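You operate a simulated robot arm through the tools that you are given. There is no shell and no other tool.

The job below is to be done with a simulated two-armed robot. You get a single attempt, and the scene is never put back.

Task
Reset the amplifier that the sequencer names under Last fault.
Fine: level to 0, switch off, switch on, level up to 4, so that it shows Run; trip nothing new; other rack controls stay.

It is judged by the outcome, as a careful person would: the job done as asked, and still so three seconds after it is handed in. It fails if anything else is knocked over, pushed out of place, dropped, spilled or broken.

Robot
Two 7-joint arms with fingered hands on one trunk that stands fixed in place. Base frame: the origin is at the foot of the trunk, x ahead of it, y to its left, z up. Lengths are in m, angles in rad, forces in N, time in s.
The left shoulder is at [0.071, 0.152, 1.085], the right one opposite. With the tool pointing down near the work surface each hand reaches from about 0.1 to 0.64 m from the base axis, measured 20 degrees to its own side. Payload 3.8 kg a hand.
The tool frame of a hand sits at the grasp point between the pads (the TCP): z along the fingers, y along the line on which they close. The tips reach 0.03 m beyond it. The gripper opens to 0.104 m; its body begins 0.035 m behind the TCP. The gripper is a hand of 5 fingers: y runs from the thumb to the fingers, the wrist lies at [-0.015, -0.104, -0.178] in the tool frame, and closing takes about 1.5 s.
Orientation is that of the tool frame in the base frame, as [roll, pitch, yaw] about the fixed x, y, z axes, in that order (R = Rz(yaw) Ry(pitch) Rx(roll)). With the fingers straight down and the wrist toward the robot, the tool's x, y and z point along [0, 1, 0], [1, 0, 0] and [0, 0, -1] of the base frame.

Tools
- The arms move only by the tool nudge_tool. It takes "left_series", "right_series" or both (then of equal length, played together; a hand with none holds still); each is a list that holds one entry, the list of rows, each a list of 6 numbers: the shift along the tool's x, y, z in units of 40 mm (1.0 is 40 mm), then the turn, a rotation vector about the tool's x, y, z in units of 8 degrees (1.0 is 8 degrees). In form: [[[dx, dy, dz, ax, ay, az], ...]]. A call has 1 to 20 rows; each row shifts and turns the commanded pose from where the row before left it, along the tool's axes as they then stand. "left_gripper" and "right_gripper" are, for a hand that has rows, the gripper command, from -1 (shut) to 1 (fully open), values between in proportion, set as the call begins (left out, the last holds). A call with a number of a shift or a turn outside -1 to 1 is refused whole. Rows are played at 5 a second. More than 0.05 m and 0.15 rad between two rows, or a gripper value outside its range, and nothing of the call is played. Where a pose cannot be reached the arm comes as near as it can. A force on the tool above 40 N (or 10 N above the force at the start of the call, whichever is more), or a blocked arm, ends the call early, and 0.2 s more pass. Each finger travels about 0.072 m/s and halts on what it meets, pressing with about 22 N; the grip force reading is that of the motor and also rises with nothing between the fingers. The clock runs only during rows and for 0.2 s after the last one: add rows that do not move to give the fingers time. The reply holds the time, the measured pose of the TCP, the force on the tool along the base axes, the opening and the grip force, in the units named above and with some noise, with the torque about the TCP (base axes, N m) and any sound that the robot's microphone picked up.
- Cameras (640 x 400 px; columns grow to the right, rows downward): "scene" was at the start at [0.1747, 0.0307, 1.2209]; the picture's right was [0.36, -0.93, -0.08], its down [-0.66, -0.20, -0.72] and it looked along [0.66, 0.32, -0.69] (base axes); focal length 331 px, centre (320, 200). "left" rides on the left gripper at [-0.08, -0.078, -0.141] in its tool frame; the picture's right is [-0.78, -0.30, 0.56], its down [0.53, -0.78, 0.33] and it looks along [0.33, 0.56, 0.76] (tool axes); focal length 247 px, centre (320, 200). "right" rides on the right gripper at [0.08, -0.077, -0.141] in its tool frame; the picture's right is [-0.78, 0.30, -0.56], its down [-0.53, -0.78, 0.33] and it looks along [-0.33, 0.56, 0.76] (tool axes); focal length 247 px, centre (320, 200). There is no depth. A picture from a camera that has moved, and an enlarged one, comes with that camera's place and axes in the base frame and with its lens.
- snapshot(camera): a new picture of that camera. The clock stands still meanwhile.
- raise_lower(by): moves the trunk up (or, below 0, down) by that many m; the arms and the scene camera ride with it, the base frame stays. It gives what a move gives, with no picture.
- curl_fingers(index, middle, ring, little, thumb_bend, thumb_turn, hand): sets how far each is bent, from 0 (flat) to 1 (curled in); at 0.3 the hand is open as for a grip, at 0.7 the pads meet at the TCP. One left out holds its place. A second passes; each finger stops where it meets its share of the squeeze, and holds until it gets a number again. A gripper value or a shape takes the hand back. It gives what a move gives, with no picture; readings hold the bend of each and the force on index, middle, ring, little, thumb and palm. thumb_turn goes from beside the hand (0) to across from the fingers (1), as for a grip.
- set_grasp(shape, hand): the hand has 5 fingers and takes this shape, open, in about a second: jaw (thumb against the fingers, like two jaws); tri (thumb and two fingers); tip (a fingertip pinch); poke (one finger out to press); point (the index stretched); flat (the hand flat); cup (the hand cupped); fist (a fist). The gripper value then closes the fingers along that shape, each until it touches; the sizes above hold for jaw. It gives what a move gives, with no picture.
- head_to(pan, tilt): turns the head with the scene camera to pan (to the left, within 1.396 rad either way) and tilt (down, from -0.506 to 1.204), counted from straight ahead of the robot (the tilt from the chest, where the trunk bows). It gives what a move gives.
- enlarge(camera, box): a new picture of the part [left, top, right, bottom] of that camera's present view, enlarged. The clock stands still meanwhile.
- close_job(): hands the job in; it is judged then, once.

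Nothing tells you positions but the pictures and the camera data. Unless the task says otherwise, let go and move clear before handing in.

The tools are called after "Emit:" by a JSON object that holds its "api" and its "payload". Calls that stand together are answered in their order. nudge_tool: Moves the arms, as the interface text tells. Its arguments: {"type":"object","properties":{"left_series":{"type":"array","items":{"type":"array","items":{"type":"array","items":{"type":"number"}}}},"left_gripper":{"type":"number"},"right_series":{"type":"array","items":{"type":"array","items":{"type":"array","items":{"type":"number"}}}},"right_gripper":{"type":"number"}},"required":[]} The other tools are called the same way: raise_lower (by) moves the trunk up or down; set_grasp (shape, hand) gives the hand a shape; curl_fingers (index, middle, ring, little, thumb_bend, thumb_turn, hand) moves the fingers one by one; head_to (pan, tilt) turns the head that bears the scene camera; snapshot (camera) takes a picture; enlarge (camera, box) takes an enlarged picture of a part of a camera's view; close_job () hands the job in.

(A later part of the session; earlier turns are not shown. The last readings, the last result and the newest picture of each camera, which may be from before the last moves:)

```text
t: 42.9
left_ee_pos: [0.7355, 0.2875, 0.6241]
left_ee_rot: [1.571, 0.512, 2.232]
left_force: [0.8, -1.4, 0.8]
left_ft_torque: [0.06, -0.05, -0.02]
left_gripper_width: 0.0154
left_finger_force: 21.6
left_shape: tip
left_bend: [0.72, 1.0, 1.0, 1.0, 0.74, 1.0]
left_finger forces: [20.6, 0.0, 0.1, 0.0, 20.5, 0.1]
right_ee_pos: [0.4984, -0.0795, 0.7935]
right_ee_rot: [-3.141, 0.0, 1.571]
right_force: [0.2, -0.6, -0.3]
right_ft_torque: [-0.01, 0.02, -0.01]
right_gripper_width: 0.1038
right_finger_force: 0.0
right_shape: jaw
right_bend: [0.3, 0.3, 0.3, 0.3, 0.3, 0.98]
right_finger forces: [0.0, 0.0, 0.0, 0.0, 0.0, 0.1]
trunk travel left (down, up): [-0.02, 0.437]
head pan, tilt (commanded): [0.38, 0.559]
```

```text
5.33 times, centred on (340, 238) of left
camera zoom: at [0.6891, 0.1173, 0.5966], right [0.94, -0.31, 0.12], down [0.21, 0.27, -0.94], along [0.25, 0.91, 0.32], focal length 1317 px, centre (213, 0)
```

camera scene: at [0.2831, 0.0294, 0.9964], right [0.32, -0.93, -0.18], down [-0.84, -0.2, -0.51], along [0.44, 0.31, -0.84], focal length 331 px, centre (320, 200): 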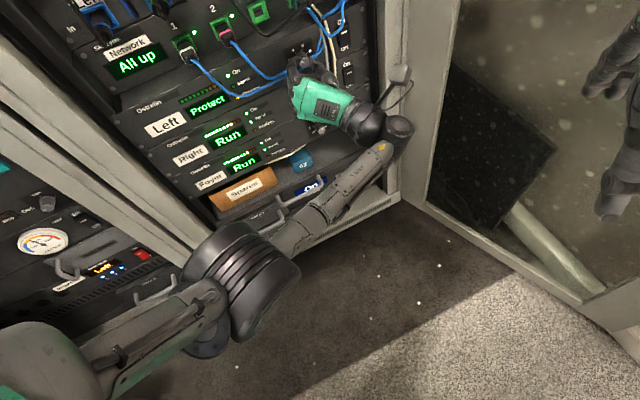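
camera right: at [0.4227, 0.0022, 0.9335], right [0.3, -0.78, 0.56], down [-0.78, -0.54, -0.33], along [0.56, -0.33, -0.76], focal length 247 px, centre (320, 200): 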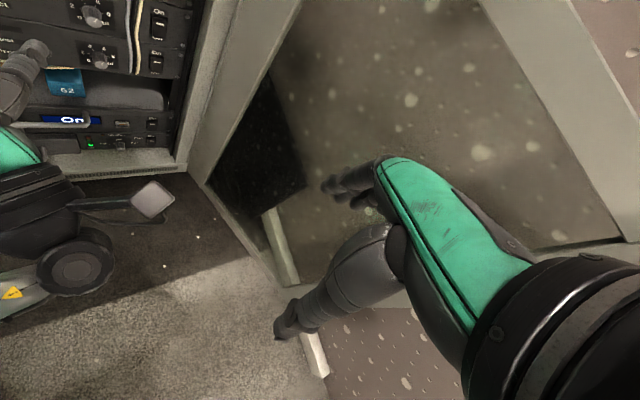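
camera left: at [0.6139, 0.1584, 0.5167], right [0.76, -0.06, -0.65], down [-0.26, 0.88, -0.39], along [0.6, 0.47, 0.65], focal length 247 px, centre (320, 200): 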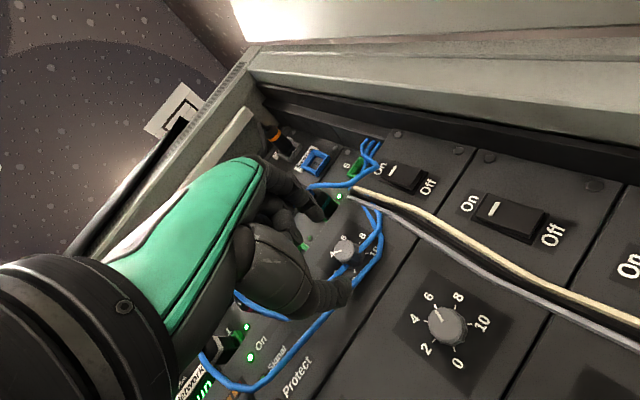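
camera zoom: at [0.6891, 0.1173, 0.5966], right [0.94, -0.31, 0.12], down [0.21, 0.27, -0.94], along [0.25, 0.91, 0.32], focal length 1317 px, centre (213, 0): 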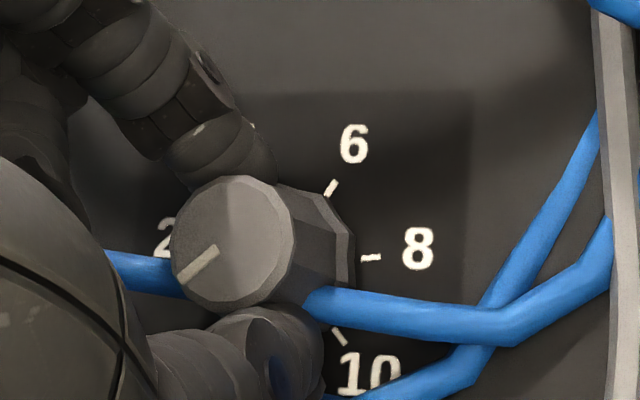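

The hand turned 12° but the pointer stayed put, so the knob is against its 0 stop. I'll release it, back off well clear, and look at the amp's status.

Emit:
{"api": "nudge_tool", "payload": {"left_series": [[[0, 0, 0, 0, 0, 0], [0, 0, 0, 0, 0, 0], [0, 0, 0, 0, 0, 0], [0, 0, 0, 0, 0, 0], [0, 0, -0.25, 0, 0, 0], [0, 0, -0.25, 0, 0, 0], [0, 0, -0.5, 0, 0, 0], [0, 0, -0.5, 0, 0, 0], [0, 0, -0.5, 0, 0, 0], [0, 0, -0.5, 0, 0, 0], [0, 0, 0, 0, 0, 0]]], "left_gripper": -0.1}}

Emit:
{"api": "snapshot", "payload": {"camera": "left"}}

Emit:
{"api": "enlarge", "payload": {"camera": "left", "box": [330, 220, 410, 290]}}

Emit:
{"api": "snapshot", "payload": {"camera": "scene"}}

```text
t: 45.2
left_ee_pos: [0.6563, 0.2268, 0.625]
left_ee_rot: [1.571, 0.51, 2.23]
left_force: [-0.1, 0.9, -0.3]
left_ft_torque: [0.02, -0.01, 0.0]
left_gripper_width: 0.0464
left_finger_force: 0.0
left_shape: tip
left_bend: [0.73, 0.98, 0.99, 0.99, 0.71, 1.0]
left_finger forces: [0.0, 0.0, 0.1, 0.0, 0.0, 0.1]
right_ee_pos: [0.5, -0.0782, 0.7926]
right_ee_rot: [-3.14, -0.001, 1.572]
right_force: [-0.2, 1.1, -0.5]
right_ft_torque: [-0.03, 0.01, -0.02]
right_gripper_width: 0.1036
right_finger_force: 0.0
right_shape: jaw
right_bend: [0.3, 0.3, 0.3, 0.3, 0.3, 0.98]
right_finger forces: [0.0, 0.0, 0.0, 0.0, 0.1, 0.0]
trunk travel left (down, up): [-0.02, 0.437]
head pan, tilt (commanded): [0.38, 0.559]
```

```text
taken
camera left: at [0.6097, 0.056, 0.5966], right [0.94, -0.31, 0.12], down [0.21, 0.27, -0.94], along [0.25, 0.91, 0.32], focal length 247 px, centre (320, 200)
```

left: 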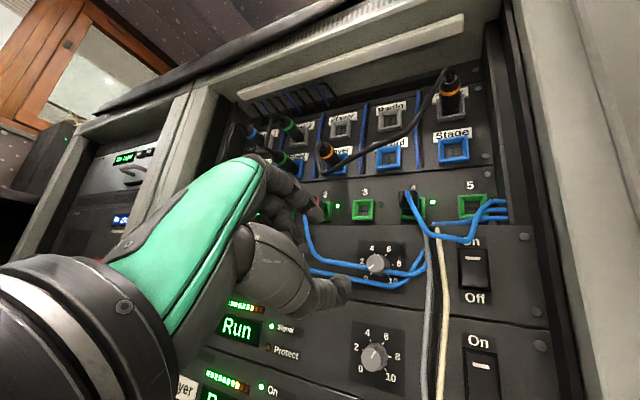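

```text
5.71 times, centred on (370, 255) of left
camera zoom: at [0.6097, 0.056, 0.5966], right [0.94, -0.31, 0.12], down [0.21, 0.27, -0.94], along [0.25, 0.91, 0.32], focal length 1411 px, centre (34, -114)
```

zoom: 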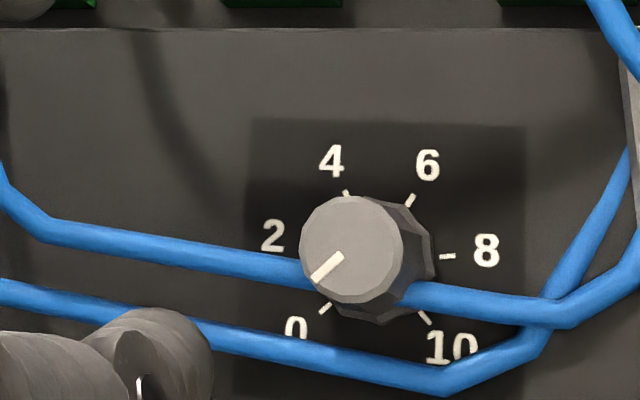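

```text
taken
camera scene: at [0.2802, 0.0307, 0.9976], right [0.33, -0.93, -0.18], down [-0.84, -0.2, -0.51], along [0.44, 0.32, -0.84], focal length 331 px, centre (320, 200)
```

scene: 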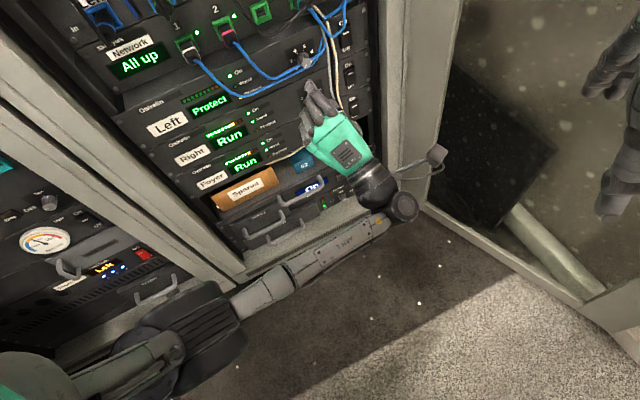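

The knob pointer is squarely on the 0 tick. Next is the rocker; I'll put the left hand in its poke shape and look closely at the switch.

Emit:
{"api": "set_grasp", "payload": {"hand": "left", "shape": "poke"}}

Emit:
{"api": "snapshot", "payload": {"camera": "left"}}

Emit:
{"api": "enlarge", "payload": {"camera": "left", "box": [430, 215, 520, 315]}}

Emit:
{"api": "enlarge", "payload": {"camera": "scene", "box": [310, 0, 370, 60]}}

Emit:
{"api": "enlarge", "payload": {"camera": "scene", "box": [270, 60, 390, 180]}}

```text
t: 46.1
left_ee_pos: [0.6562, 0.2262, 0.6252]
left_ee_rot: [1.572, 0.509, 2.233]
left_force: [-0.2, -0.6, -0.5]
left_ft_torque: [-0.03, -0.03, -0.01]
left_gripper_width: 0.0002
left_finger_force: 0.0
left_shape: poke
left_bend: [0.7, 0.7, 0.99, 0.99, 1.0, 1.0]
left_finger forces: [0.0, 0.0, 0.0, 0.0, 0.1, 0.0]
right_ee_pos: [0.5008, -0.0795, 0.7931]
right_ee_rot: [-3.14, -0.002, 1.572]
right_force: [0.6, 0.6, -0.2]
right_ft_torque: [0.03, 0.02, 0.01]
right_gripper_width: 0.1037
right_finger_force: 0.2
right_shape: jaw
right_bend: [0.3, 0.3, 0.3, 0.3, 0.3, 0.98]
right_finger forces: [0.0, 0.0, 0.0, 0.0, 0.0, 0.0]
trunk travel left (down, up): [-0.02, 0.437]
head pan, tilt (commanded): [0.38, 0.559]
```

```text
taken
camera left: at [0.6099, 0.0561, 0.5966], right [0.94, -0.31, 0.12], down [0.21, 0.27, -0.94], along [0.25, 0.91, 0.32], focal length 247 px, centre (320, 200)
```

left: 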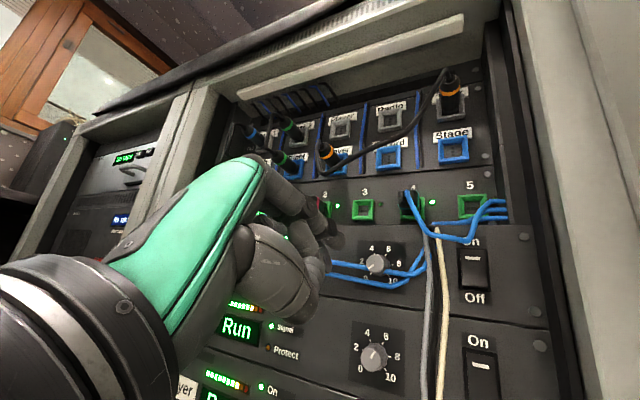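

```text
4.00 times, centred on (475, 265) of left
camera zoom: at [0.6099, 0.0561, 0.5966], right [0.94, -0.31, 0.12], down [0.21, 0.27, -0.94], along [0.25, 0.91, 0.32], focal length 988 px, centre (-300, -60)
```

zoom: 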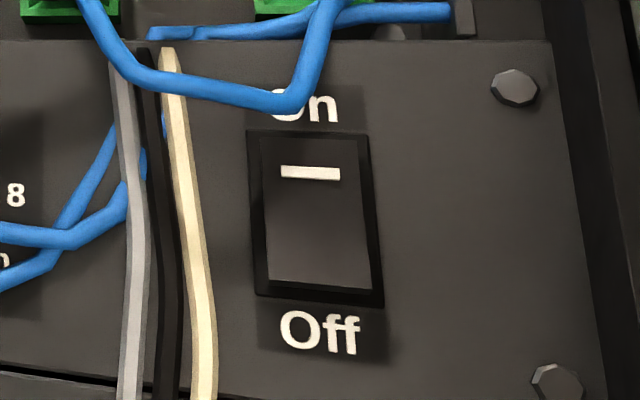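

```text
6.67 times, centred on (340, 30) of scene
camera zoom: at [0.2801, 0.0307, 0.9976], right [0.33, -0.93, -0.18], down [-0.84, -0.2, -0.51], along [0.44, 0.32, -0.84], focal length 2209 px, centre (187, 1333)
```

zoom: 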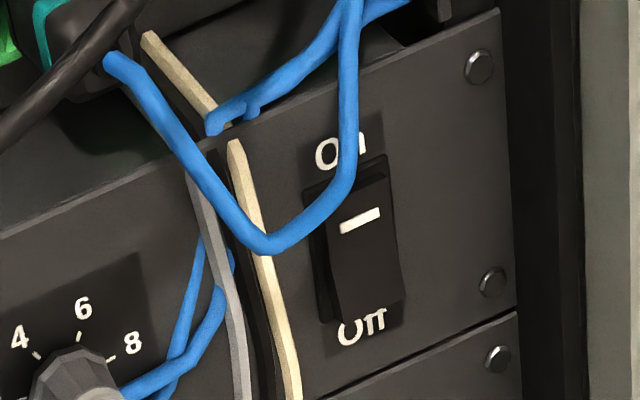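

```text
3.33 times, centred on (330, 120) of scene
camera zoom: at [0.2801, 0.0307, 0.9976], right [0.33, -0.93, -0.18], down [-0.84, -0.2, -0.51], along [0.44, 0.32, -0.84], focal length 1105 px, centre (287, 467)
```

zoom: 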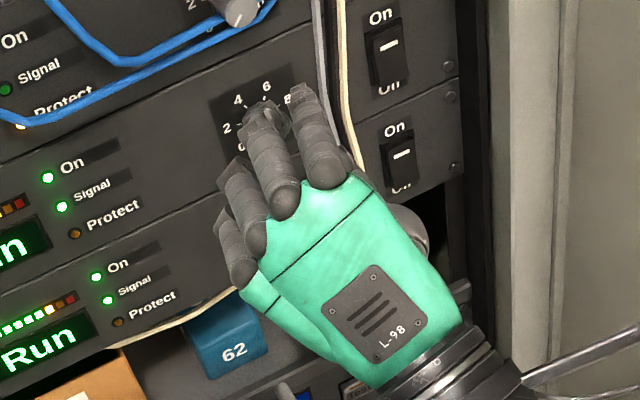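

The rocker (about 18 × 33 mm, centre near z 0.628) is On, and the blue loop hangs just above its top edge. "Poke" holds both index and middle half out, so I'll curl the middle finger away to leave just the index, then locate the index tip.

Emit:
{"api": "curl_fingers", "payload": {"hand": "left", "middle": 1.0, "ring": 1.0, "little": 1.0, "index": 0.6, "thumb_bend": 1.0}}

Emit:
{"api": "enlarge", "payload": {"camera": "left", "box": [220, 130, 400, 310]}}

Emit:
{"api": "enlarge", "payload": {"camera": "scene", "box": [270, 60, 390, 180]}}

```text
t: 47.1
left_ee_pos: [0.6571, 0.2264, 0.6267]
left_ee_rot: [1.572, 0.509, 2.233]
left_force: [-0.1, 0.6, 0.0]
left_ft_torque: [0.01, -0.01, 0.03]
left_gripper_width: 0.0245
left_finger_force: 0.0
left_shape: fingers
left_bend: [0.33, 1.0, 1.0, 1.0, 1.0, 1.0]
left_finger forces: [0.1, 0.1, 0.0, 0.0, 0.0, 0.1]
right_ee_pos: [0.5, -0.0791, 0.7928]
right_ee_rot: [-3.14, -0.001, 1.572]
right_force: [-0.4, -0.3, -0.2]
right_ft_torque: [0.02, -0.01, -0.01]
right_gripper_width: 0.1041
right_finger_force: 0.0
right_shape: jaw
right_bend: [0.3, 0.3, 0.3, 0.3, 0.3, 0.98]
right_finger forces: [0.0, 0.0, 0.0, 0.1, 0.0, 0.1]
trunk travel left (down, up): [-0.02, 0.437]
head pan, tilt (commanded): [0.38, 0.559]
```

```text
2.22 times, centred on (310, 220) of left
camera zoom: at [0.6099, 0.0561, 0.5966], right [0.94, -0.31, 0.12], down [0.21, 0.27, -0.94], along [0.25, 0.91, 0.32], focal length 549 px, centre (342, 156)
```

zoom: 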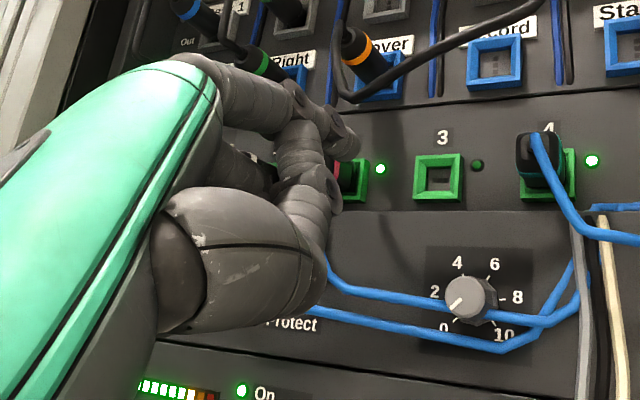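

```text
3.33 times, centred on (330, 120) of scene
camera zoom: at [0.2801, 0.0307, 0.9976], right [0.33, -0.93, -0.18], down [-0.84, -0.2, -0.51], along [0.44, 0.32, -0.84], focal length 1105 px, centre (287, 467)
```

zoom: 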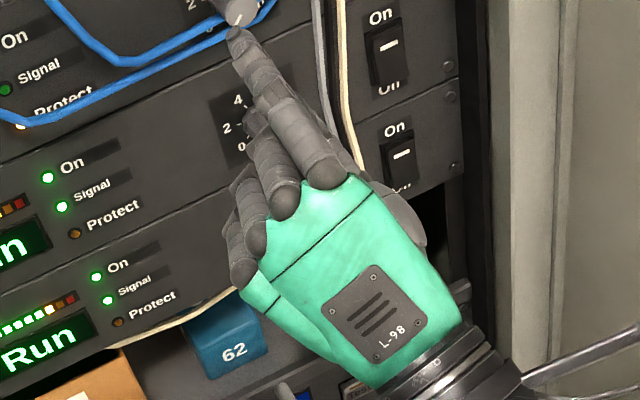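

The index now stands alone with its tip at about tool (−0.005, +0.049, +0.029), and the other fingers sit 30–40 mm behind it. I'll roll to about −19° so the hand comes from below, away from the blue loop and the door, then shift to face the lower half of the Left rocker.

Emit:
{"api": "nudge_tool", "payload": {"left_series": [[[0, 0, 0, 0, 0, 1], [0, 0, 0, 0, 0, 1], [0, 0, 0, 0, 0, 1], [0, 0, 0, 0, 0, 1], [0, 0, 0, 0, 0, 1], [0, 0, 0, 0, 0, 1], [-0.69, -0.233, 0, 0, 0, 0], [-0.69, -0.233, 0, 0, 0, 0], [-0.69, -0.233, 0, 0, 0, 0], [0, 0, 0.35, 0, 0, 0], [0, 0, 0.35, 0, 0, 0], [0, 0, 0, 0, 0, 0]]]}}

Emit:
{"api": "snapshot", "payload": {"camera": "left"}}

Emit:
{"api": "snapshot", "payload": {"camera": "scene"}}

Emit:
{"api": "enlarge", "payload": {"camera": "scene", "box": [300, 0, 400, 100]}}

```text
t: 49.8
left_ee_pos: [0.7214, 0.1888, 0.573]
left_ee_rot: [1.572, -0.326, 2.231]
left_force: [0.2, -0.2, 0.1]
left_ft_torque: [-0.03, -0.01, -0.06]
left_gripper_width: 0.0241
left_finger_force: 0.2
left_shape: fingers
left_bend: [0.33, 1.0, 1.0, 1.0, 1.0, 1.0]
left_finger forces: [0.0, 0.1, 0.1, 0.0, 0.0, 0.0]
right_ee_pos: [0.4994, -0.0781, 0.7918]
right_ee_rot: [-3.141, 0.0, 1.572]
right_force: [-0.8, 0.4, -0.1]
right_ft_torque: [-0.02, -0.01, -0.02]
right_gripper_width: 0.1035
right_finger_force: 0.1
right_shape: jaw
right_bend: [0.3, 0.3, 0.3, 0.3, 0.3, 0.98]
right_finger forces: [0.0, 0.1, 0.0, 0.1, 0.0, 0.0]
trunk travel left (down, up): [-0.02, 0.437]
head pan, tilt (commanded): [0.38, 0.559]
```

```text
taken
camera left: at [0.6392, 0.0628, 0.4736], right [0.83, -0.16, -0.53], down [-0.2, 0.8, -0.56], along [0.52, 0.58, 0.63], focal length 247 px, centre (320, 200)
```

left: 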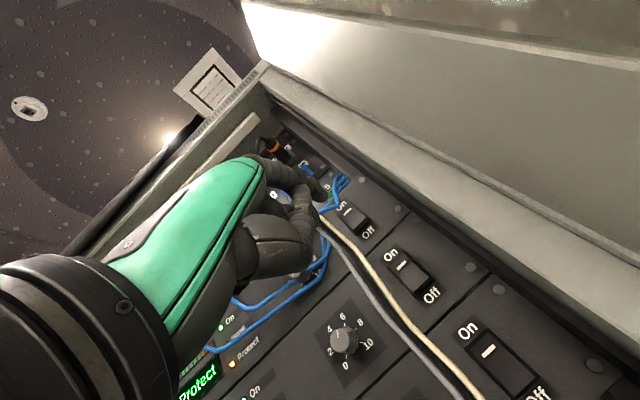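

```text
taken
camera scene: at [0.2801, 0.0307, 0.9976], right [0.33, -0.93, -0.18], down [-0.84, -0.2, -0.51], along [0.44, 0.32, -0.84], focal length 331 px, centre (320, 200)
```

scene: 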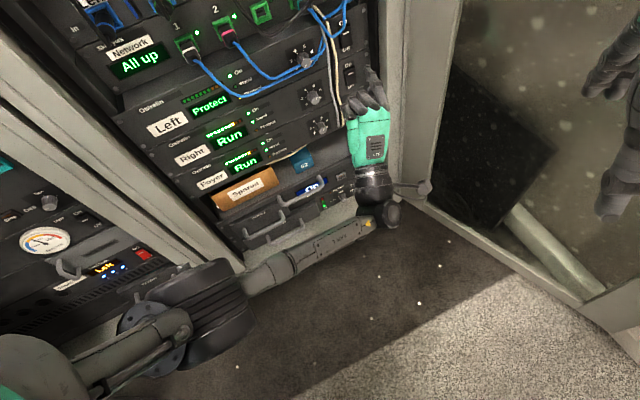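

```text
4.00 times, centred on (350, 50) of scene
camera zoom: at [0.2801, 0.0307, 0.9976], right [0.33, -0.93, -0.18], down [-0.84, -0.2, -0.51], along [0.44, 0.32, -0.84], focal length 1326 px, centre (200, 800)
```

zoom: 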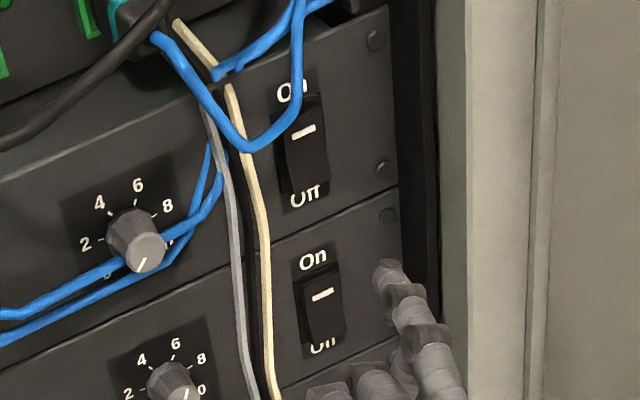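

The fingertip is about 70 mm in front of the Left rocker's lower half. I'll zoom in with both cameras to refine the lateral alignment before pressing.

Emit:
{"api": "enlarge", "payload": {"camera": "left", "box": [280, 150, 400, 250]}}

Emit:
{"api": "enlarge", "payload": {"camera": "scene", "box": [355, 5, 415, 85]}}

Emit:
{"api": "enlarge", "payload": {"camera": "scene", "box": [320, 10, 360, 70]}}

```text
4.00 times, centred on (340, 200) of left
camera zoom: at [0.6392, 0.0628, 0.4736], right [0.83, -0.16, -0.53], down [-0.2, 0.8, -0.56], along [0.52, 0.58, 0.63], focal length 988 px, centre (240, 200)
```

zoom: 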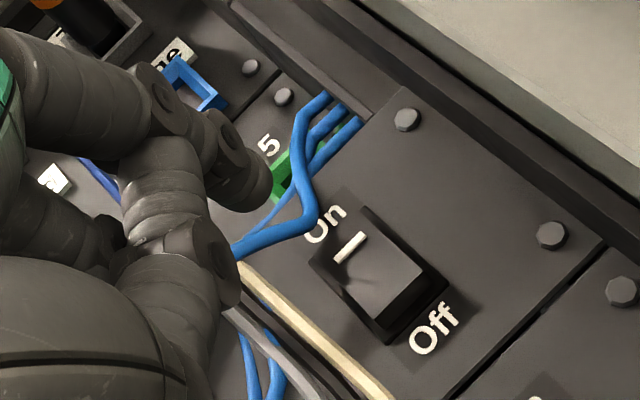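

```text
5.00 times, centred on (385, 45) of scene
camera zoom: at [0.2801, 0.0307, 0.9976], right [0.33, -0.93, -0.18], down [-0.84, -0.2, -0.51], along [0.44, 0.32, -0.84], focal length 1657 px, centre (-5, 975)
```

zoom: 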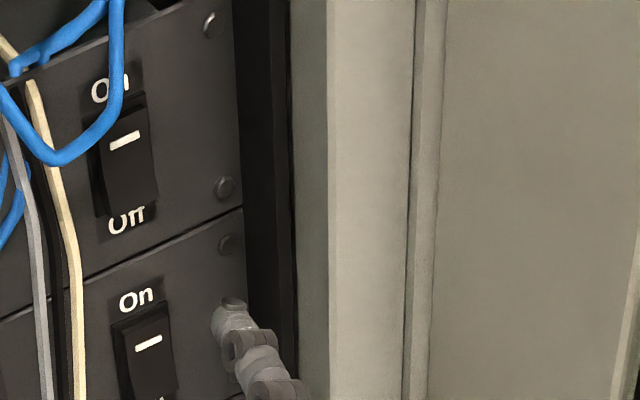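

```text
6.67 times, centred on (340, 40) of scene
camera zoom: at [0.2801, 0.0307, 0.9976], right [0.33, -0.93, -0.18], down [-0.84, -0.2, -0.51], along [0.44, 0.32, -0.84], focal length 2209 px, centre (187, 1267)
```

zoom: 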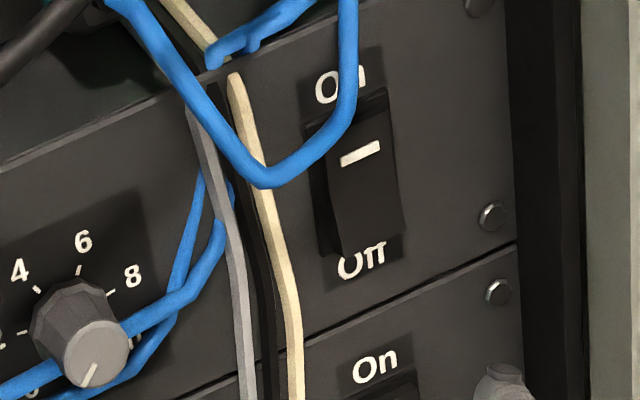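

The fingertip is within about 4 mm of the rocker's lower-half centre. I'll correct that, then advance 55 mm and recheck just before contact.

Emit:
{"api": "nudge_tool", "payload": {"left_series": [[[0.047, -0.095, 0, 0, 0, 0], [0, 0, 0.46, 0, 0, 0], [0, 0, 0.46, 0, 0, 0], [0, 0, 0.46, 0, 0, 0], [0, 0, 0, 0, 0, 0]]]}}

Emit:
{"api": "enlarge", "payload": {"camera": "left", "box": [280, 150, 400, 250]}}

Emit:
{"api": "enlarge", "payload": {"camera": "scene", "box": [320, 0, 380, 75]}}

```text
t: 51.0
left_ee_pos: [0.763, 0.2254, 0.5686]
left_ee_rot: [1.572, -0.329, 2.232]
left_force: [0.0, 0.4, -0.6]
left_ft_torque: [0.02, 0.0, 0.02]
left_gripper_width: 0.0242
left_finger_force: 0.0
left_shape: fingers
left_bend: [0.33, 1.0, 1.0, 1.0, 1.0, 1.0]
left_finger forces: [0.0, 0.0, 0.1, 0.0, 0.0, 0.1]
right_ee_pos: [0.4991, -0.0777, 0.7928]
right_ee_rot: [-3.141, 0.001, 1.571]
right_force: [0.3, 0.0, -0.6]
right_ft_torque: [0.01, 0.0, 0.02]
right_gripper_width: 0.104
right_finger_force: 0.0
right_shape: jaw
right_bend: [0.3, 0.3, 0.3, 0.3, 0.3, 0.98]
right_finger forces: [0.1, 0.0, 0.1, 0.1, 0.0, 0.1]
trunk travel left (down, up): [-0.02, 0.437]
head pan, tilt (commanded): [0.38, 0.559]
```

```text
4.00 times, centred on (340, 200) of left
camera zoom: at [0.6817, 0.0998, 0.4688], right [0.83, -0.16, -0.53], down [-0.2, 0.8, -0.56], along [0.52, 0.58, 0.63], focal length 988 px, centre (240, 200)
```

zoom: 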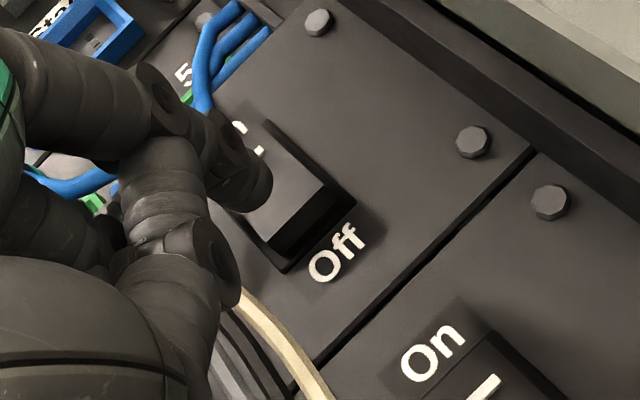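

```text
5.33 times, centred on (350, 38) of scene
camera zoom: at [0.2801, 0.0308, 0.9976], right [0.33, -0.93, -0.18], down [-0.84, -0.2, -0.51], along [0.44, 0.32, -0.84], focal length 1767 px, centre (160, 1067)
```

zoom: 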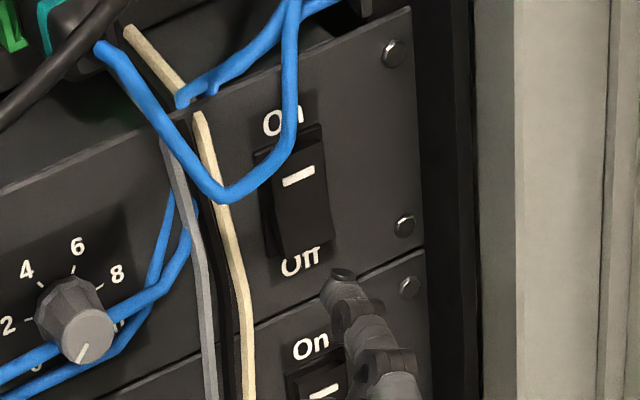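

Aligned: extrapolating straight ahead, the tip will land on the rocker's lower half. I'll press forward in small steps, watching force and any click.

Emit:
{"api": "nudge_tool", "payload": {"left_series": [[[0, 0, 0.15, 0, 0, 0], [0, 0, 0.15, 0, 0, 0], [0, 0, 0.1, 0, 0, 0]]]}}

Emit:
{"api": "enlarge", "payload": {"camera": "left", "box": [280, 150, 400, 250]}}

Emit:
{"api": "enlarge", "payload": {"camera": "scene", "box": [320, 0, 380, 75]}}

```text
t: 51.8
left_ee_pos: [0.7722, 0.2339, 0.5738]
left_ee_rot: [1.573, -0.327, 2.23]
left_force: [-0.8, 0.5, -0.6]
left_ft_torque: [0.01, 0.0, 0.02]
left_gripper_width: 0.0239
left_finger_force: 0.0
left_shape: fingers
left_bend: [0.33, 1.0, 1.0, 1.0, 1.0, 1.0]
left_finger forces: [0.1, 0.0, 0.0, 0.1, 0.0, 0.0]
left hand out of reach, approached as far as the arm can: row 2
right_ee_pos: [0.5008, -0.0782, 0.7939]
right_ee_rot: [-3.141, 0.0, 1.571]
right_force: [-0.3, -1.0, -0.6]
right_ft_torque: [0.0, -0.04, 0.01]
right_gripper_width: 0.104
right_finger_force: 0.1
right_shape: jaw
right_bend: [0.3, 0.3, 0.3, 0.3, 0.3, 0.98]
right_finger forces: [0.1, 0.0, 0.0, 0.1, 0.1, 0.0]
trunk travel left (down, up): [-0.02, 0.437]
head pan, tilt (commanded): [0.38, 0.559]
```

```text
4.00 times, centred on (340, 200) of left
camera zoom: at [0.6909, 0.1086, 0.4748], right [0.83, -0.16, -0.53], down [-0.2, 0.8, -0.56], along [0.52, 0.58, 0.63], focal length 988 px, centre (240, 200)
```

zoom: 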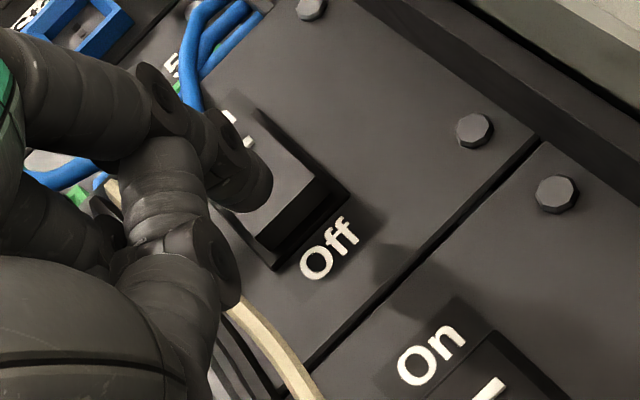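

```text
5.33 times, centred on (350, 38) of scene
camera zoom: at [0.2801, 0.0308, 0.9976], right [0.33, -0.93, -0.18], down [-0.84, -0.2, -0.51], along [0.44, 0.32, -0.84], focal length 1767 px, centre (160, 1067)
```

zoom: 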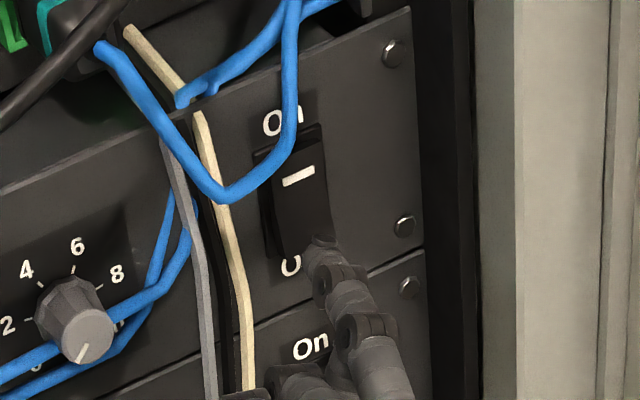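

The arm ran out of reach in this posture before touching the rocker (no contact force). Rolling further CW brings the wrist nearer the shoulder, so I'll back off 50 mm, roll to about −43°, and realign.

Emit:
{"api": "nudge_tool", "payload": {"left_series": [[[0, 0, -0.625, 0, 0, 0], [0, 0, -0.625, 0, 0, 0], [0, 0, 0, 0, 0, 1], [0, 0, 0, 0, 0, 1], [0, 0, 0, 0, 0, 1], [0.365, -0.11, 0, 0, 0, 0], [0, 0, 0, 0, 0, 0]]]}}

Emit:
{"api": "snapshot", "payload": {"camera": "left"}}

Emit:
{"api": "enlarge", "payload": {"camera": "left", "box": [280, 150, 400, 250]}}

Emit:
{"api": "enlarge", "payload": {"camera": "scene", "box": [310, 0, 390, 90]}}

```text
t: 53.4
left_ee_pos: [0.7263, 0.2149, 0.5789]
left_ee_rot: [1.574, -0.749, 2.23]
left_force: [0.9, 0.5, -0.2]
left_ft_torque: [-0.01, 0.0, 0.0]
left_gripper_width: 0.0244
left_finger_force: 0.1
left_shape: fingers
left_bend: [0.33, 1.0, 1.0, 1.0, 1.0, 1.0]
left_finger forces: [0.0, 0.1, 0.0, 0.0, 0.1, 0.0]
right_ee_pos: [0.4991, -0.0785, 0.793]
right_ee_rot: [-3.14, -0.001, 1.571]
right_force: [0.4, -0.5, -0.3]
right_ft_torque: [0.0, -0.02, 0.01]
right_gripper_width: 0.1035
right_finger_force: 0.1
right_shape: jaw
right_bend: [0.3, 0.3, 0.3, 0.3, 0.3, 0.98]
right_finger forces: [0.0, 0.0, 0.1, 0.1, 0.1, 0.0]
trunk travel left (down, up): [-0.02, 0.437]
head pan, tilt (commanded): [0.38, 0.559]
```

```text
taken
camera left: at [0.6168, 0.1249, 0.4672], right [0.66, 0.05, -0.75], down [-0.3, 0.93, -0.21], along [0.68, 0.36, 0.63], focal length 247 px, centre (320, 200)
```

left: 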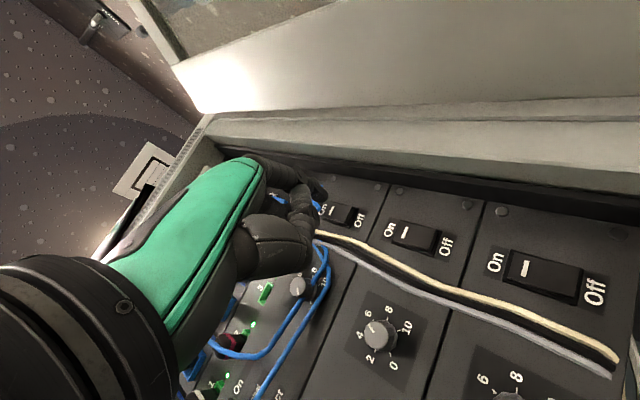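

```text
4.00 times, centred on (340, 200) of left
camera zoom: at [0.6168, 0.1249, 0.4672], right [0.66, 0.05, -0.75], down [-0.3, 0.93, -0.21], along [0.68, 0.36, 0.63], focal length 988 px, centre (240, 200)
```

zoom: 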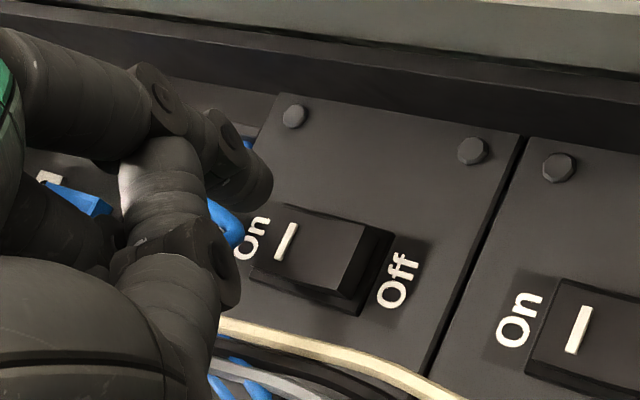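

```text
4.44 times, centred on (350, 45) of scene
camera zoom: at [0.2802, 0.0306, 0.9976], right [0.33, -0.93, -0.18], down [-0.84, -0.2, -0.51], along [0.44, 0.32, -0.84], focal length 1473 px, centre (187, 889)
```

zoom: 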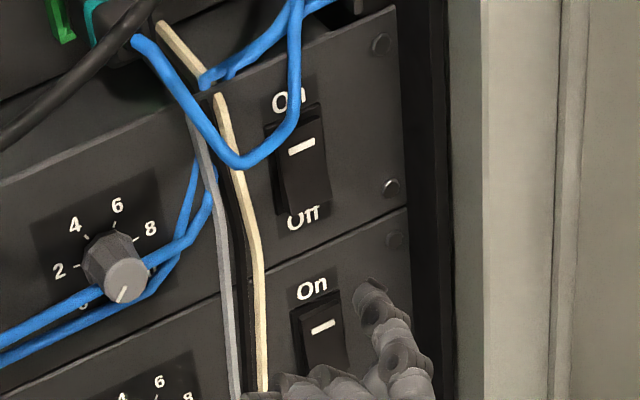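

The tip is now lined up with the rocker's lower half, needing about 3 mm up. I'll correct and advance 36 mm, then check again.

Emit:
{"api": "nudge_tool", "payload": {"left_series": [[[0.09, 0.02, 0, 0, 0, 0], [0, 0, 0.45, 0, 0, 0], [0, 0, 0.45, 0, 0, 0], [0, 0, 0, 0, 0, 0]]]}}

Emit:
{"api": "enlarge", "payload": {"camera": "left", "box": [280, 150, 400, 250]}}

Emit:
{"api": "enlarge", "payload": {"camera": "scene", "box": [310, 0, 390, 90]}}

```text
t: 54.4
left_ee_pos: [0.7522, 0.2388, 0.5825]
left_ee_rot: [1.572, -0.747, 2.233]
left_force: [0.4, -0.6, -0.4]
left_ft_torque: [-0.01, -0.01, -0.02]
left_gripper_width: 0.0242
left_finger_force: 0.1
left_shape: fingers
left_bend: [0.33, 1.0, 1.0, 1.0, 1.0, 1.0]
left_finger forces: [0.0, 0.1, 0.1, 0.0, 0.0, 0.0]
right_ee_pos: [0.5009, -0.0784, 0.793]
right_ee_rot: [3.141, -0.001, 1.572]
right_force: [-0.6, -0.6, 0.6]
right_ft_torque: [-0.02, 0.0, -0.03]
right_gripper_width: 0.1038
right_finger_force: 0.1
right_shape: jaw
right_bend: [0.3, 0.3, 0.3, 0.3, 0.3, 0.98]
right_finger forces: [0.0, 0.0, 0.0, 0.1, 0.0, 0.0]
trunk travel left (down, up): [-0.02, 0.437]
head pan, tilt (commanded): [0.38, 0.559]
```

```text
4.00 times, centred on (340, 200) of left
camera zoom: at [0.6441, 0.1481, 0.4693], right [0.66, 0.05, -0.75], down [-0.3, 0.93, -0.21], along [0.68, 0.36, 0.63], focal length 988 px, centre (240, 200)
```

zoom: 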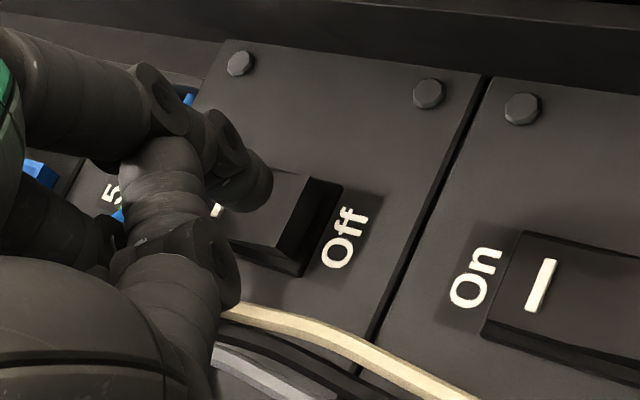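

```text
4.44 times, centred on (350, 45) of scene
camera zoom: at [0.2801, 0.0307, 0.9976], right [0.33, -0.93, -0.18], down [-0.84, -0.2, -0.51], along [0.44, 0.32, -0.84], focal length 1473 px, centre (187, 889)
```

zoom: 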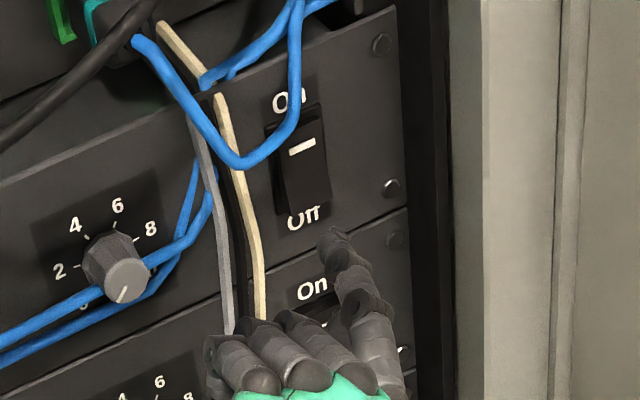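

The tip is about 10 mm from the rocker's lower end and well centred. I'll nudge it 2–3 mm and press in slowly.

Emit:
{"api": "nudge_tool", "payload": {"left_series": [[[0.07, 0, 0, 0, 0, 0], [0, 0, 0.12, 0, 0, 0], [0, 0, 0.12, 0, 0, 0], [0, 0, 0.08, 0, 0, 0], [0, 0, 0.08, 0, 0, 0]]]}}

Emit:
{"api": "enlarge", "payload": {"camera": "left", "box": [280, 150, 400, 250]}}

Emit:
{"api": "enlarge", "payload": {"camera": "scene", "box": [310, 0, 390, 90]}}

```text
t: 55.5
left_ee_pos: [0.7646, 0.2504, 0.5835]
left_ee_rot: [1.572, -0.748, 2.231]
left_force: [0.4, -0.8, 1.3]
left_ft_torque: [0.04, 0.0, 0.02]
left_gripper_width: 0.024
left_finger_force: 0.1
left_shape: fingers
left_bend: [0.33, 1.0, 1.0, 1.0, 1.0, 1.0]
left_finger forces: [0.0, 0.0, 0.0, 0.1, 0.1, 0.0]
right_ee_pos: [0.4999, -0.0787, 0.7938]
right_ee_rot: [-3.141, -0.001, 1.571]
right_force: [0.5, 0.5, -0.1]
right_ft_torque: [0.0, 0.01, -0.01]
right_gripper_width: 0.1041
right_finger_force: 0.1
right_shape: jaw
right_bend: [0.3, 0.3, 0.3, 0.3, 0.3, 0.98]
right_finger forces: [0.0, 0.0, 0.1, 0.0, 0.1, 0.0]
trunk travel left (down, up): [-0.02, 0.437]
head pan, tilt (commanded): [0.38, 0.559]
```

```text
4.00 times, centred on (340, 200) of left
camera zoom: at [0.6556, 0.1594, 0.4714], right [0.66, 0.05, -0.75], down [-0.3, 0.93, -0.21], along [0.68, 0.36, 0.63], focal length 988 px, centre (240, 200)
```

zoom: 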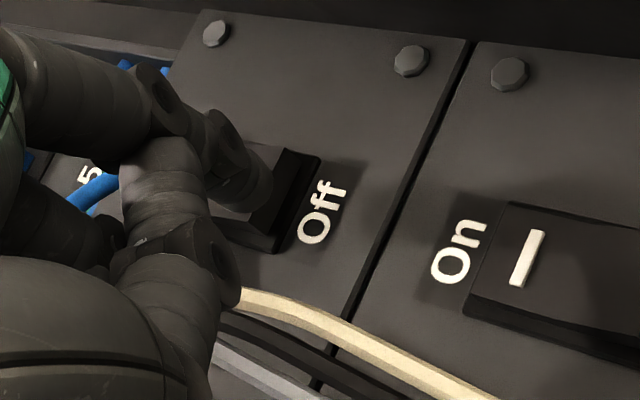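

```text
4.44 times, centred on (350, 45) of scene
camera zoom: at [0.2801, 0.0307, 0.9976], right [0.33, -0.93, -0.18], down [-0.84, -0.2, -0.51], along [0.44, 0.32, -0.84], focal length 1473 px, centre (187, 889)
```

zoom: 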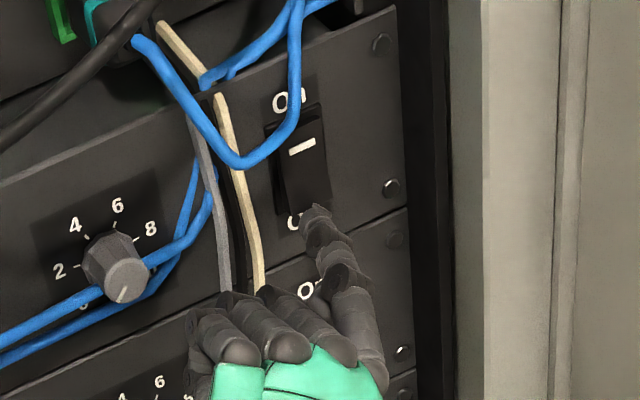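

The tip is about to touch the rocker's lower half. I'll continue in small steps and watch the force.

Emit:
{"api": "nudge_tool", "payload": {"left_series": [[[0, 0, 0.08, 0, 0, 0], [0, 0, 0.08, 0, 0, 0]]]}}

Emit:
{"api": "nudge_tool", "payload": {"left_series": [[[0, 0, 0.08, 0, 0, 0], [0, 0, 0.08, 0, 0, 0]]]}}

Emit:
{"api": "enlarge", "payload": {"camera": "left", "box": [280, 150, 400, 250]}}

Emit:
{"api": "enlarge", "payload": {"camera": "scene", "box": [310, 0, 390, 90]}}

```text
t: 56.1
left_ee_pos: [0.7697, 0.254, 0.5832]
left_ee_rot: [1.571, -0.748, 2.233]
left_force: [-1.3, 0.5, -0.7]
left_ft_torque: [-0.01, -0.04, -0.01]
left_gripper_width: 0.024
left_finger_force: 0.4
left_shape: fingers
left_bend: [0.33, 1.0, 1.0, 1.0, 1.0, 1.0]
left_finger forces: [0.2, 0.0, 0.1, 0.0, 0.0, 0.1]
right_ee_pos: [0.5005, -0.079, 0.7931]
right_ee_rot: [-3.14, 0.0, 1.572]
right_force: [0.6, 0.4, -0.3]
right_ft_torque: [0.01, 0.0, 0.01]
right_gripper_width: 0.1037
right_finger_force: 0.2
right_shape: jaw
right_bend: [0.3, 0.3, 0.3, 0.3, 0.3, 0.98]
right_finger forces: [0.1, 0.1, 0.0, 0.0, 0.0, 0.0]
trunk travel left (down, up): [-0.02, 0.437]
head pan, tilt (commanded): [0.38, 0.559]
```

```text
t: 56.8
left_ee_pos: [0.7722, 0.2525, 0.5817]
left_ee_rot: [1.572, -0.749, 2.224]
left_force: [-25.3, -15.4, -4.4]
left_ft_torque: [0.66, -0.75, -1.07]
left_gripper_width: 0.0239
left_finger_force: 14.7
left_shape: fingers
left_bend: [0.32, 1.0, 1.0, 1.0, 1.0, 1.0]
left_finger forces: [29.3, 0.0, 0.0, 0.0, 0.1, 0.0]
right_ee_pos: [0.4992, -0.0799, 0.7927]
right_ee_rot: [3.141, -0.002, 1.571]
right_force: [-0.4, -0.3, 0.1]
right_ft_torque: [-0.02, 0.02, 0.01]
right_gripper_width: 0.1039
right_finger_force: 0.1
right_shape: jaw
right_bend: [0.3, 0.3, 0.3, 0.3, 0.3, 0.98]
right_finger forces: [0.0, 0.0, 0.0, 0.0, 0.0, 0.0]
trunk travel left (down, up): [-0.02, 0.437]
head pan, tilt (commanded): [0.38, 0.559]
```

```text
4.00 times, centred on (340, 200) of left
camera zoom: at [0.6631, 0.1636, 0.4703], right [0.66, 0.05, -0.75], down [-0.3, 0.93, -0.21], along [0.69, 0.36, 0.63], focal length 988 px, centre (240, 200)
```

zoom: 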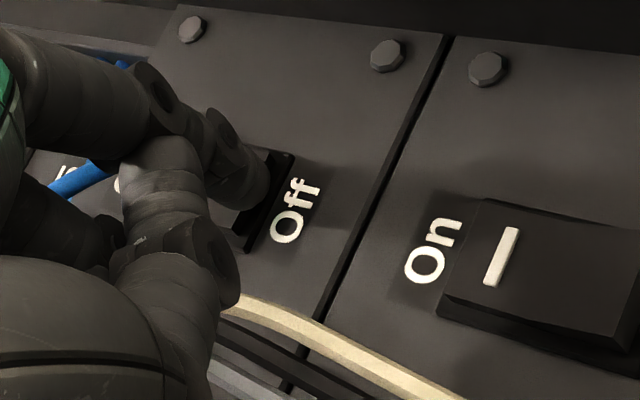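

```text
4.44 times, centred on (350, 45) of scene
camera zoom: at [0.2783, 0.0289, 0.9979], right [0.33, -0.93, -0.18], down [-0.83, -0.2, -0.51], along [0.44, 0.32, -0.84], focal length 1473 px, centre (187, 889)
```

zoom: 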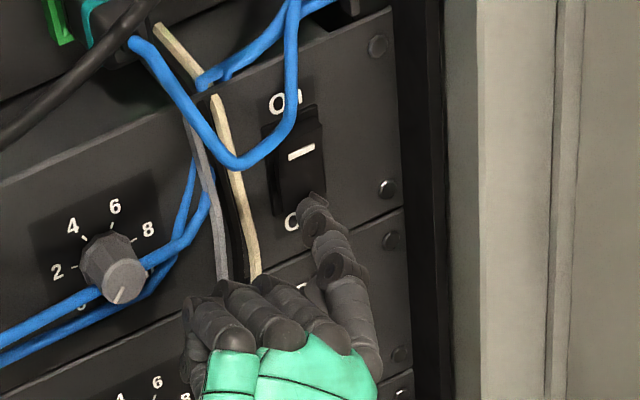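

About 30 N on the index now, and the rocker's lower end looks pushed flush. I'll back off and check its state and the amp display.

Emit:
{"api": "nudge_tool", "payload": {"left_series": [[[0, 0, -0.3, 0, 0, 0], [0, 0, -0.5, 0, 0, 0], [0, 0, -0.5, 0, 0, 0], [0, 0, 0, 0, 0, 0]]]}}

Emit:
{"api": "enlarge", "payload": {"camera": "left", "box": [280, 150, 400, 250]}}

Emit:
{"api": "snapshot", "payload": {"camera": "scene"}}

Emit:
{"api": "enlarge", "payload": {"camera": "scene", "box": [320, 0, 370, 60]}}

Emit:
{"api": "enlarge", "payload": {"camera": "scene", "box": [100, 20, 300, 180]}}

```text
t: 57.8
left_ee_pos: [0.733, 0.2254, 0.5838]
left_ee_rot: [1.573, -0.748, 2.231]
left_force: [-0.1, 0.2, 0.2]
left_ft_torque: [0.02, -0.02, 0.0]
left_gripper_width: 0.0234
left_finger_force: 0.1
left_shape: fingers
left_bend: [0.33, 1.0, 1.0, 1.0, 0.99, 1.0]
left_finger forces: [0.0, 0.0, 0.0, 0.0, 0.0, 0.1]
right_ee_pos: [0.5002, -0.0787, 0.7924]
right_ee_rot: [3.141, -0.001, 1.574]
right_force: [-0.3, -0.5, 0.1]
right_ft_torque: [0.01, -0.02, 0.02]
right_gripper_width: 0.1037
right_finger_force: 0.0
right_shape: jaw
right_bend: [0.3, 0.3, 0.3, 0.3, 0.3, 0.98]
right_finger forces: [0.0, 0.0, 0.0, 0.0, 0.0, 0.0]
trunk travel left (down, up): [-0.02, 0.437]
head pan, tilt (commanded): [0.38, 0.559]
```

```text
4.00 times, centred on (340, 200) of left
camera zoom: at [0.6242, 0.136, 0.4712], right [0.66, 0.05, -0.75], down [-0.3, 0.93, -0.21], along [0.68, 0.36, 0.63], focal length 988 px, centre (240, 200)
```

zoom: 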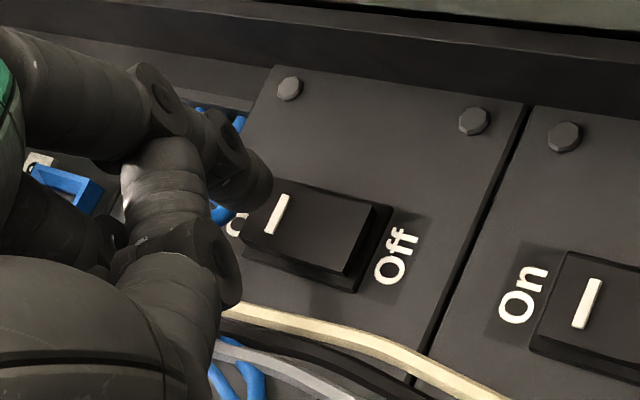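

```text
taken
camera scene: at [0.2802, 0.0308, 0.9976], right [0.33, -0.93, -0.18], down [-0.84, -0.2, -0.51], along [0.44, 0.32, -0.84], focal length 331 px, centre (320, 200)
```

scene: 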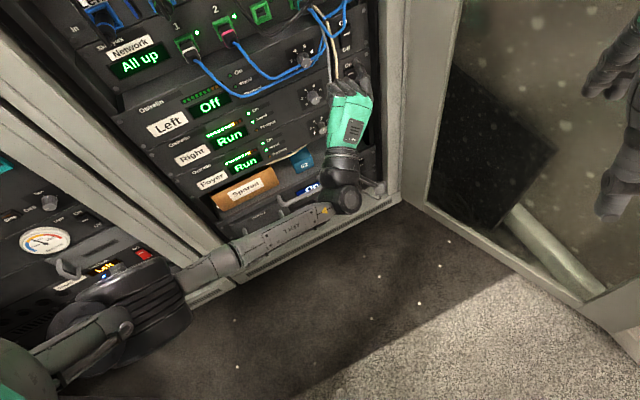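

```text
6.67 times, centred on (345, 30) of scene
camera zoom: at [0.2802, 0.0308, 0.9976], right [0.33, -0.93, -0.18], down [-0.84, -0.2, -0.51], along [0.44, 0.32, -0.84], focal length 2209 px, centre (153, 1333)
```

zoom: 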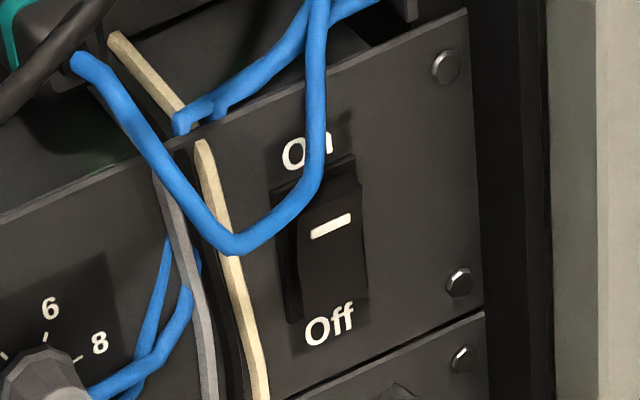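

```text
2.50 times, centred on (200, 100) of scene
camera zoom: at [0.2802, 0.0308, 0.9976], right [0.33, -0.93, -0.18], down [-0.84, -0.2, -0.51], along [0.44, 0.32, -0.84], focal length 828 px, centre (620, 450)
```

zoom: 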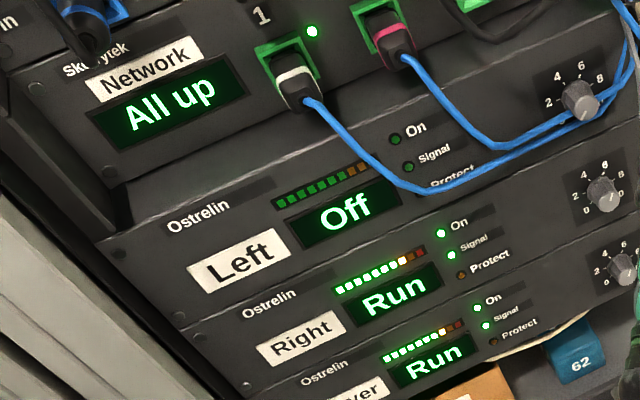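

The Left amp now shows Off and the rocker has flipped. Next is switching On: I'll roll to about −30°, raise the tip to the rocker's upper half (below the blue loop), and check alignment.

Emit:
{"api": "nudge_tool", "payload": {"left_series": [[[0, 0, 0, 0, 0, -0.8], [0, 0, 0, 0, 0, -0.8], [-0.114, 0.363, 0, 0, 0, 0], [0, 0, 0, 0, 0, 0], [0, 0, 0, 0, 0, 0]]]}}

Emit:
{"api": "enlarge", "payload": {"camera": "left", "box": [280, 150, 400, 250]}}

Emit:
{"api": "enlarge", "payload": {"camera": "scene", "box": [310, 0, 390, 90]}}

```text
t: 59.0
left_ee_pos: [0.7405, 0.2171, 0.5947]
left_ee_rot: [1.572, -0.522, 2.233]
left_force: [-0.3, 0.9, 0.1]
left_ft_torque: [0.02, 0.0, 0.01]
left_gripper_width: 0.0234
left_finger_force: 0.0
left_shape: fingers
left_bend: [0.33, 1.0, 1.0, 1.0, 0.99, 1.0]
left_finger forces: [0.1, 0.1, 0.0, 0.0, 0.1, 0.0]
right_ee_pos: [0.4995, -0.0788, 0.7936]
right_ee_rot: [-3.142, 0.001, 1.573]
right_force: [0.7, -0.4, 0.1]
right_ft_torque: [0.01, -0.03, 0.02]
right_gripper_width: 0.1039
right_finger_force: 0.1
right_shape: jaw
right_bend: [0.3, 0.3, 0.3, 0.3, 0.3, 0.98]
right_finger forces: [0.0, 0.0, 0.1, 0.0, 0.1, 0.0]
trunk travel left (down, up): [-0.02, 0.437]
head pan, tilt (commanded): [0.38, 0.559]
```

```text
4.00 times, centred on (340, 200) of left
camera zoom: at [0.647, 0.1067, 0.4866], right [0.76, -0.07, -0.64], down [-0.26, 0.88, -0.41], along [0.59, 0.48, 0.65], focal length 988 px, centre (240, 200)
```

zoom: 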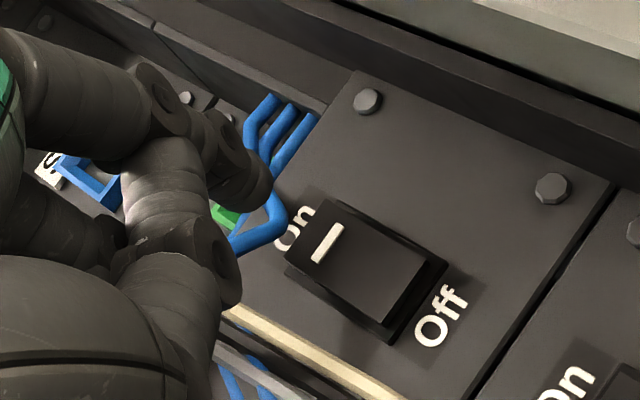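

```text
4.44 times, centred on (350, 45) of scene
camera zoom: at [0.2801, 0.0307, 0.9976], right [0.33, -0.93, -0.18], down [-0.84, -0.2, -0.51], along [0.44, 0.32, -0.84], focal length 1473 px, centre (187, 889)
```

zoom: 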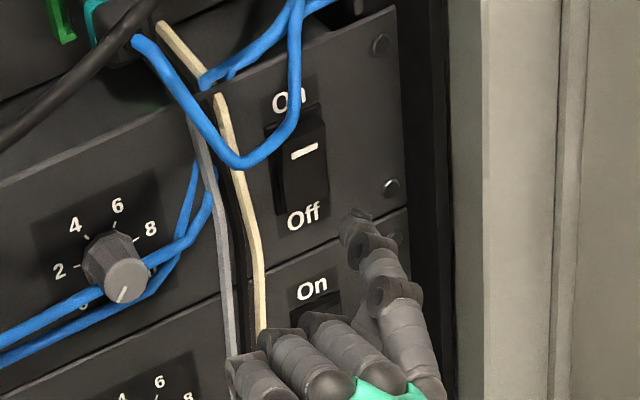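

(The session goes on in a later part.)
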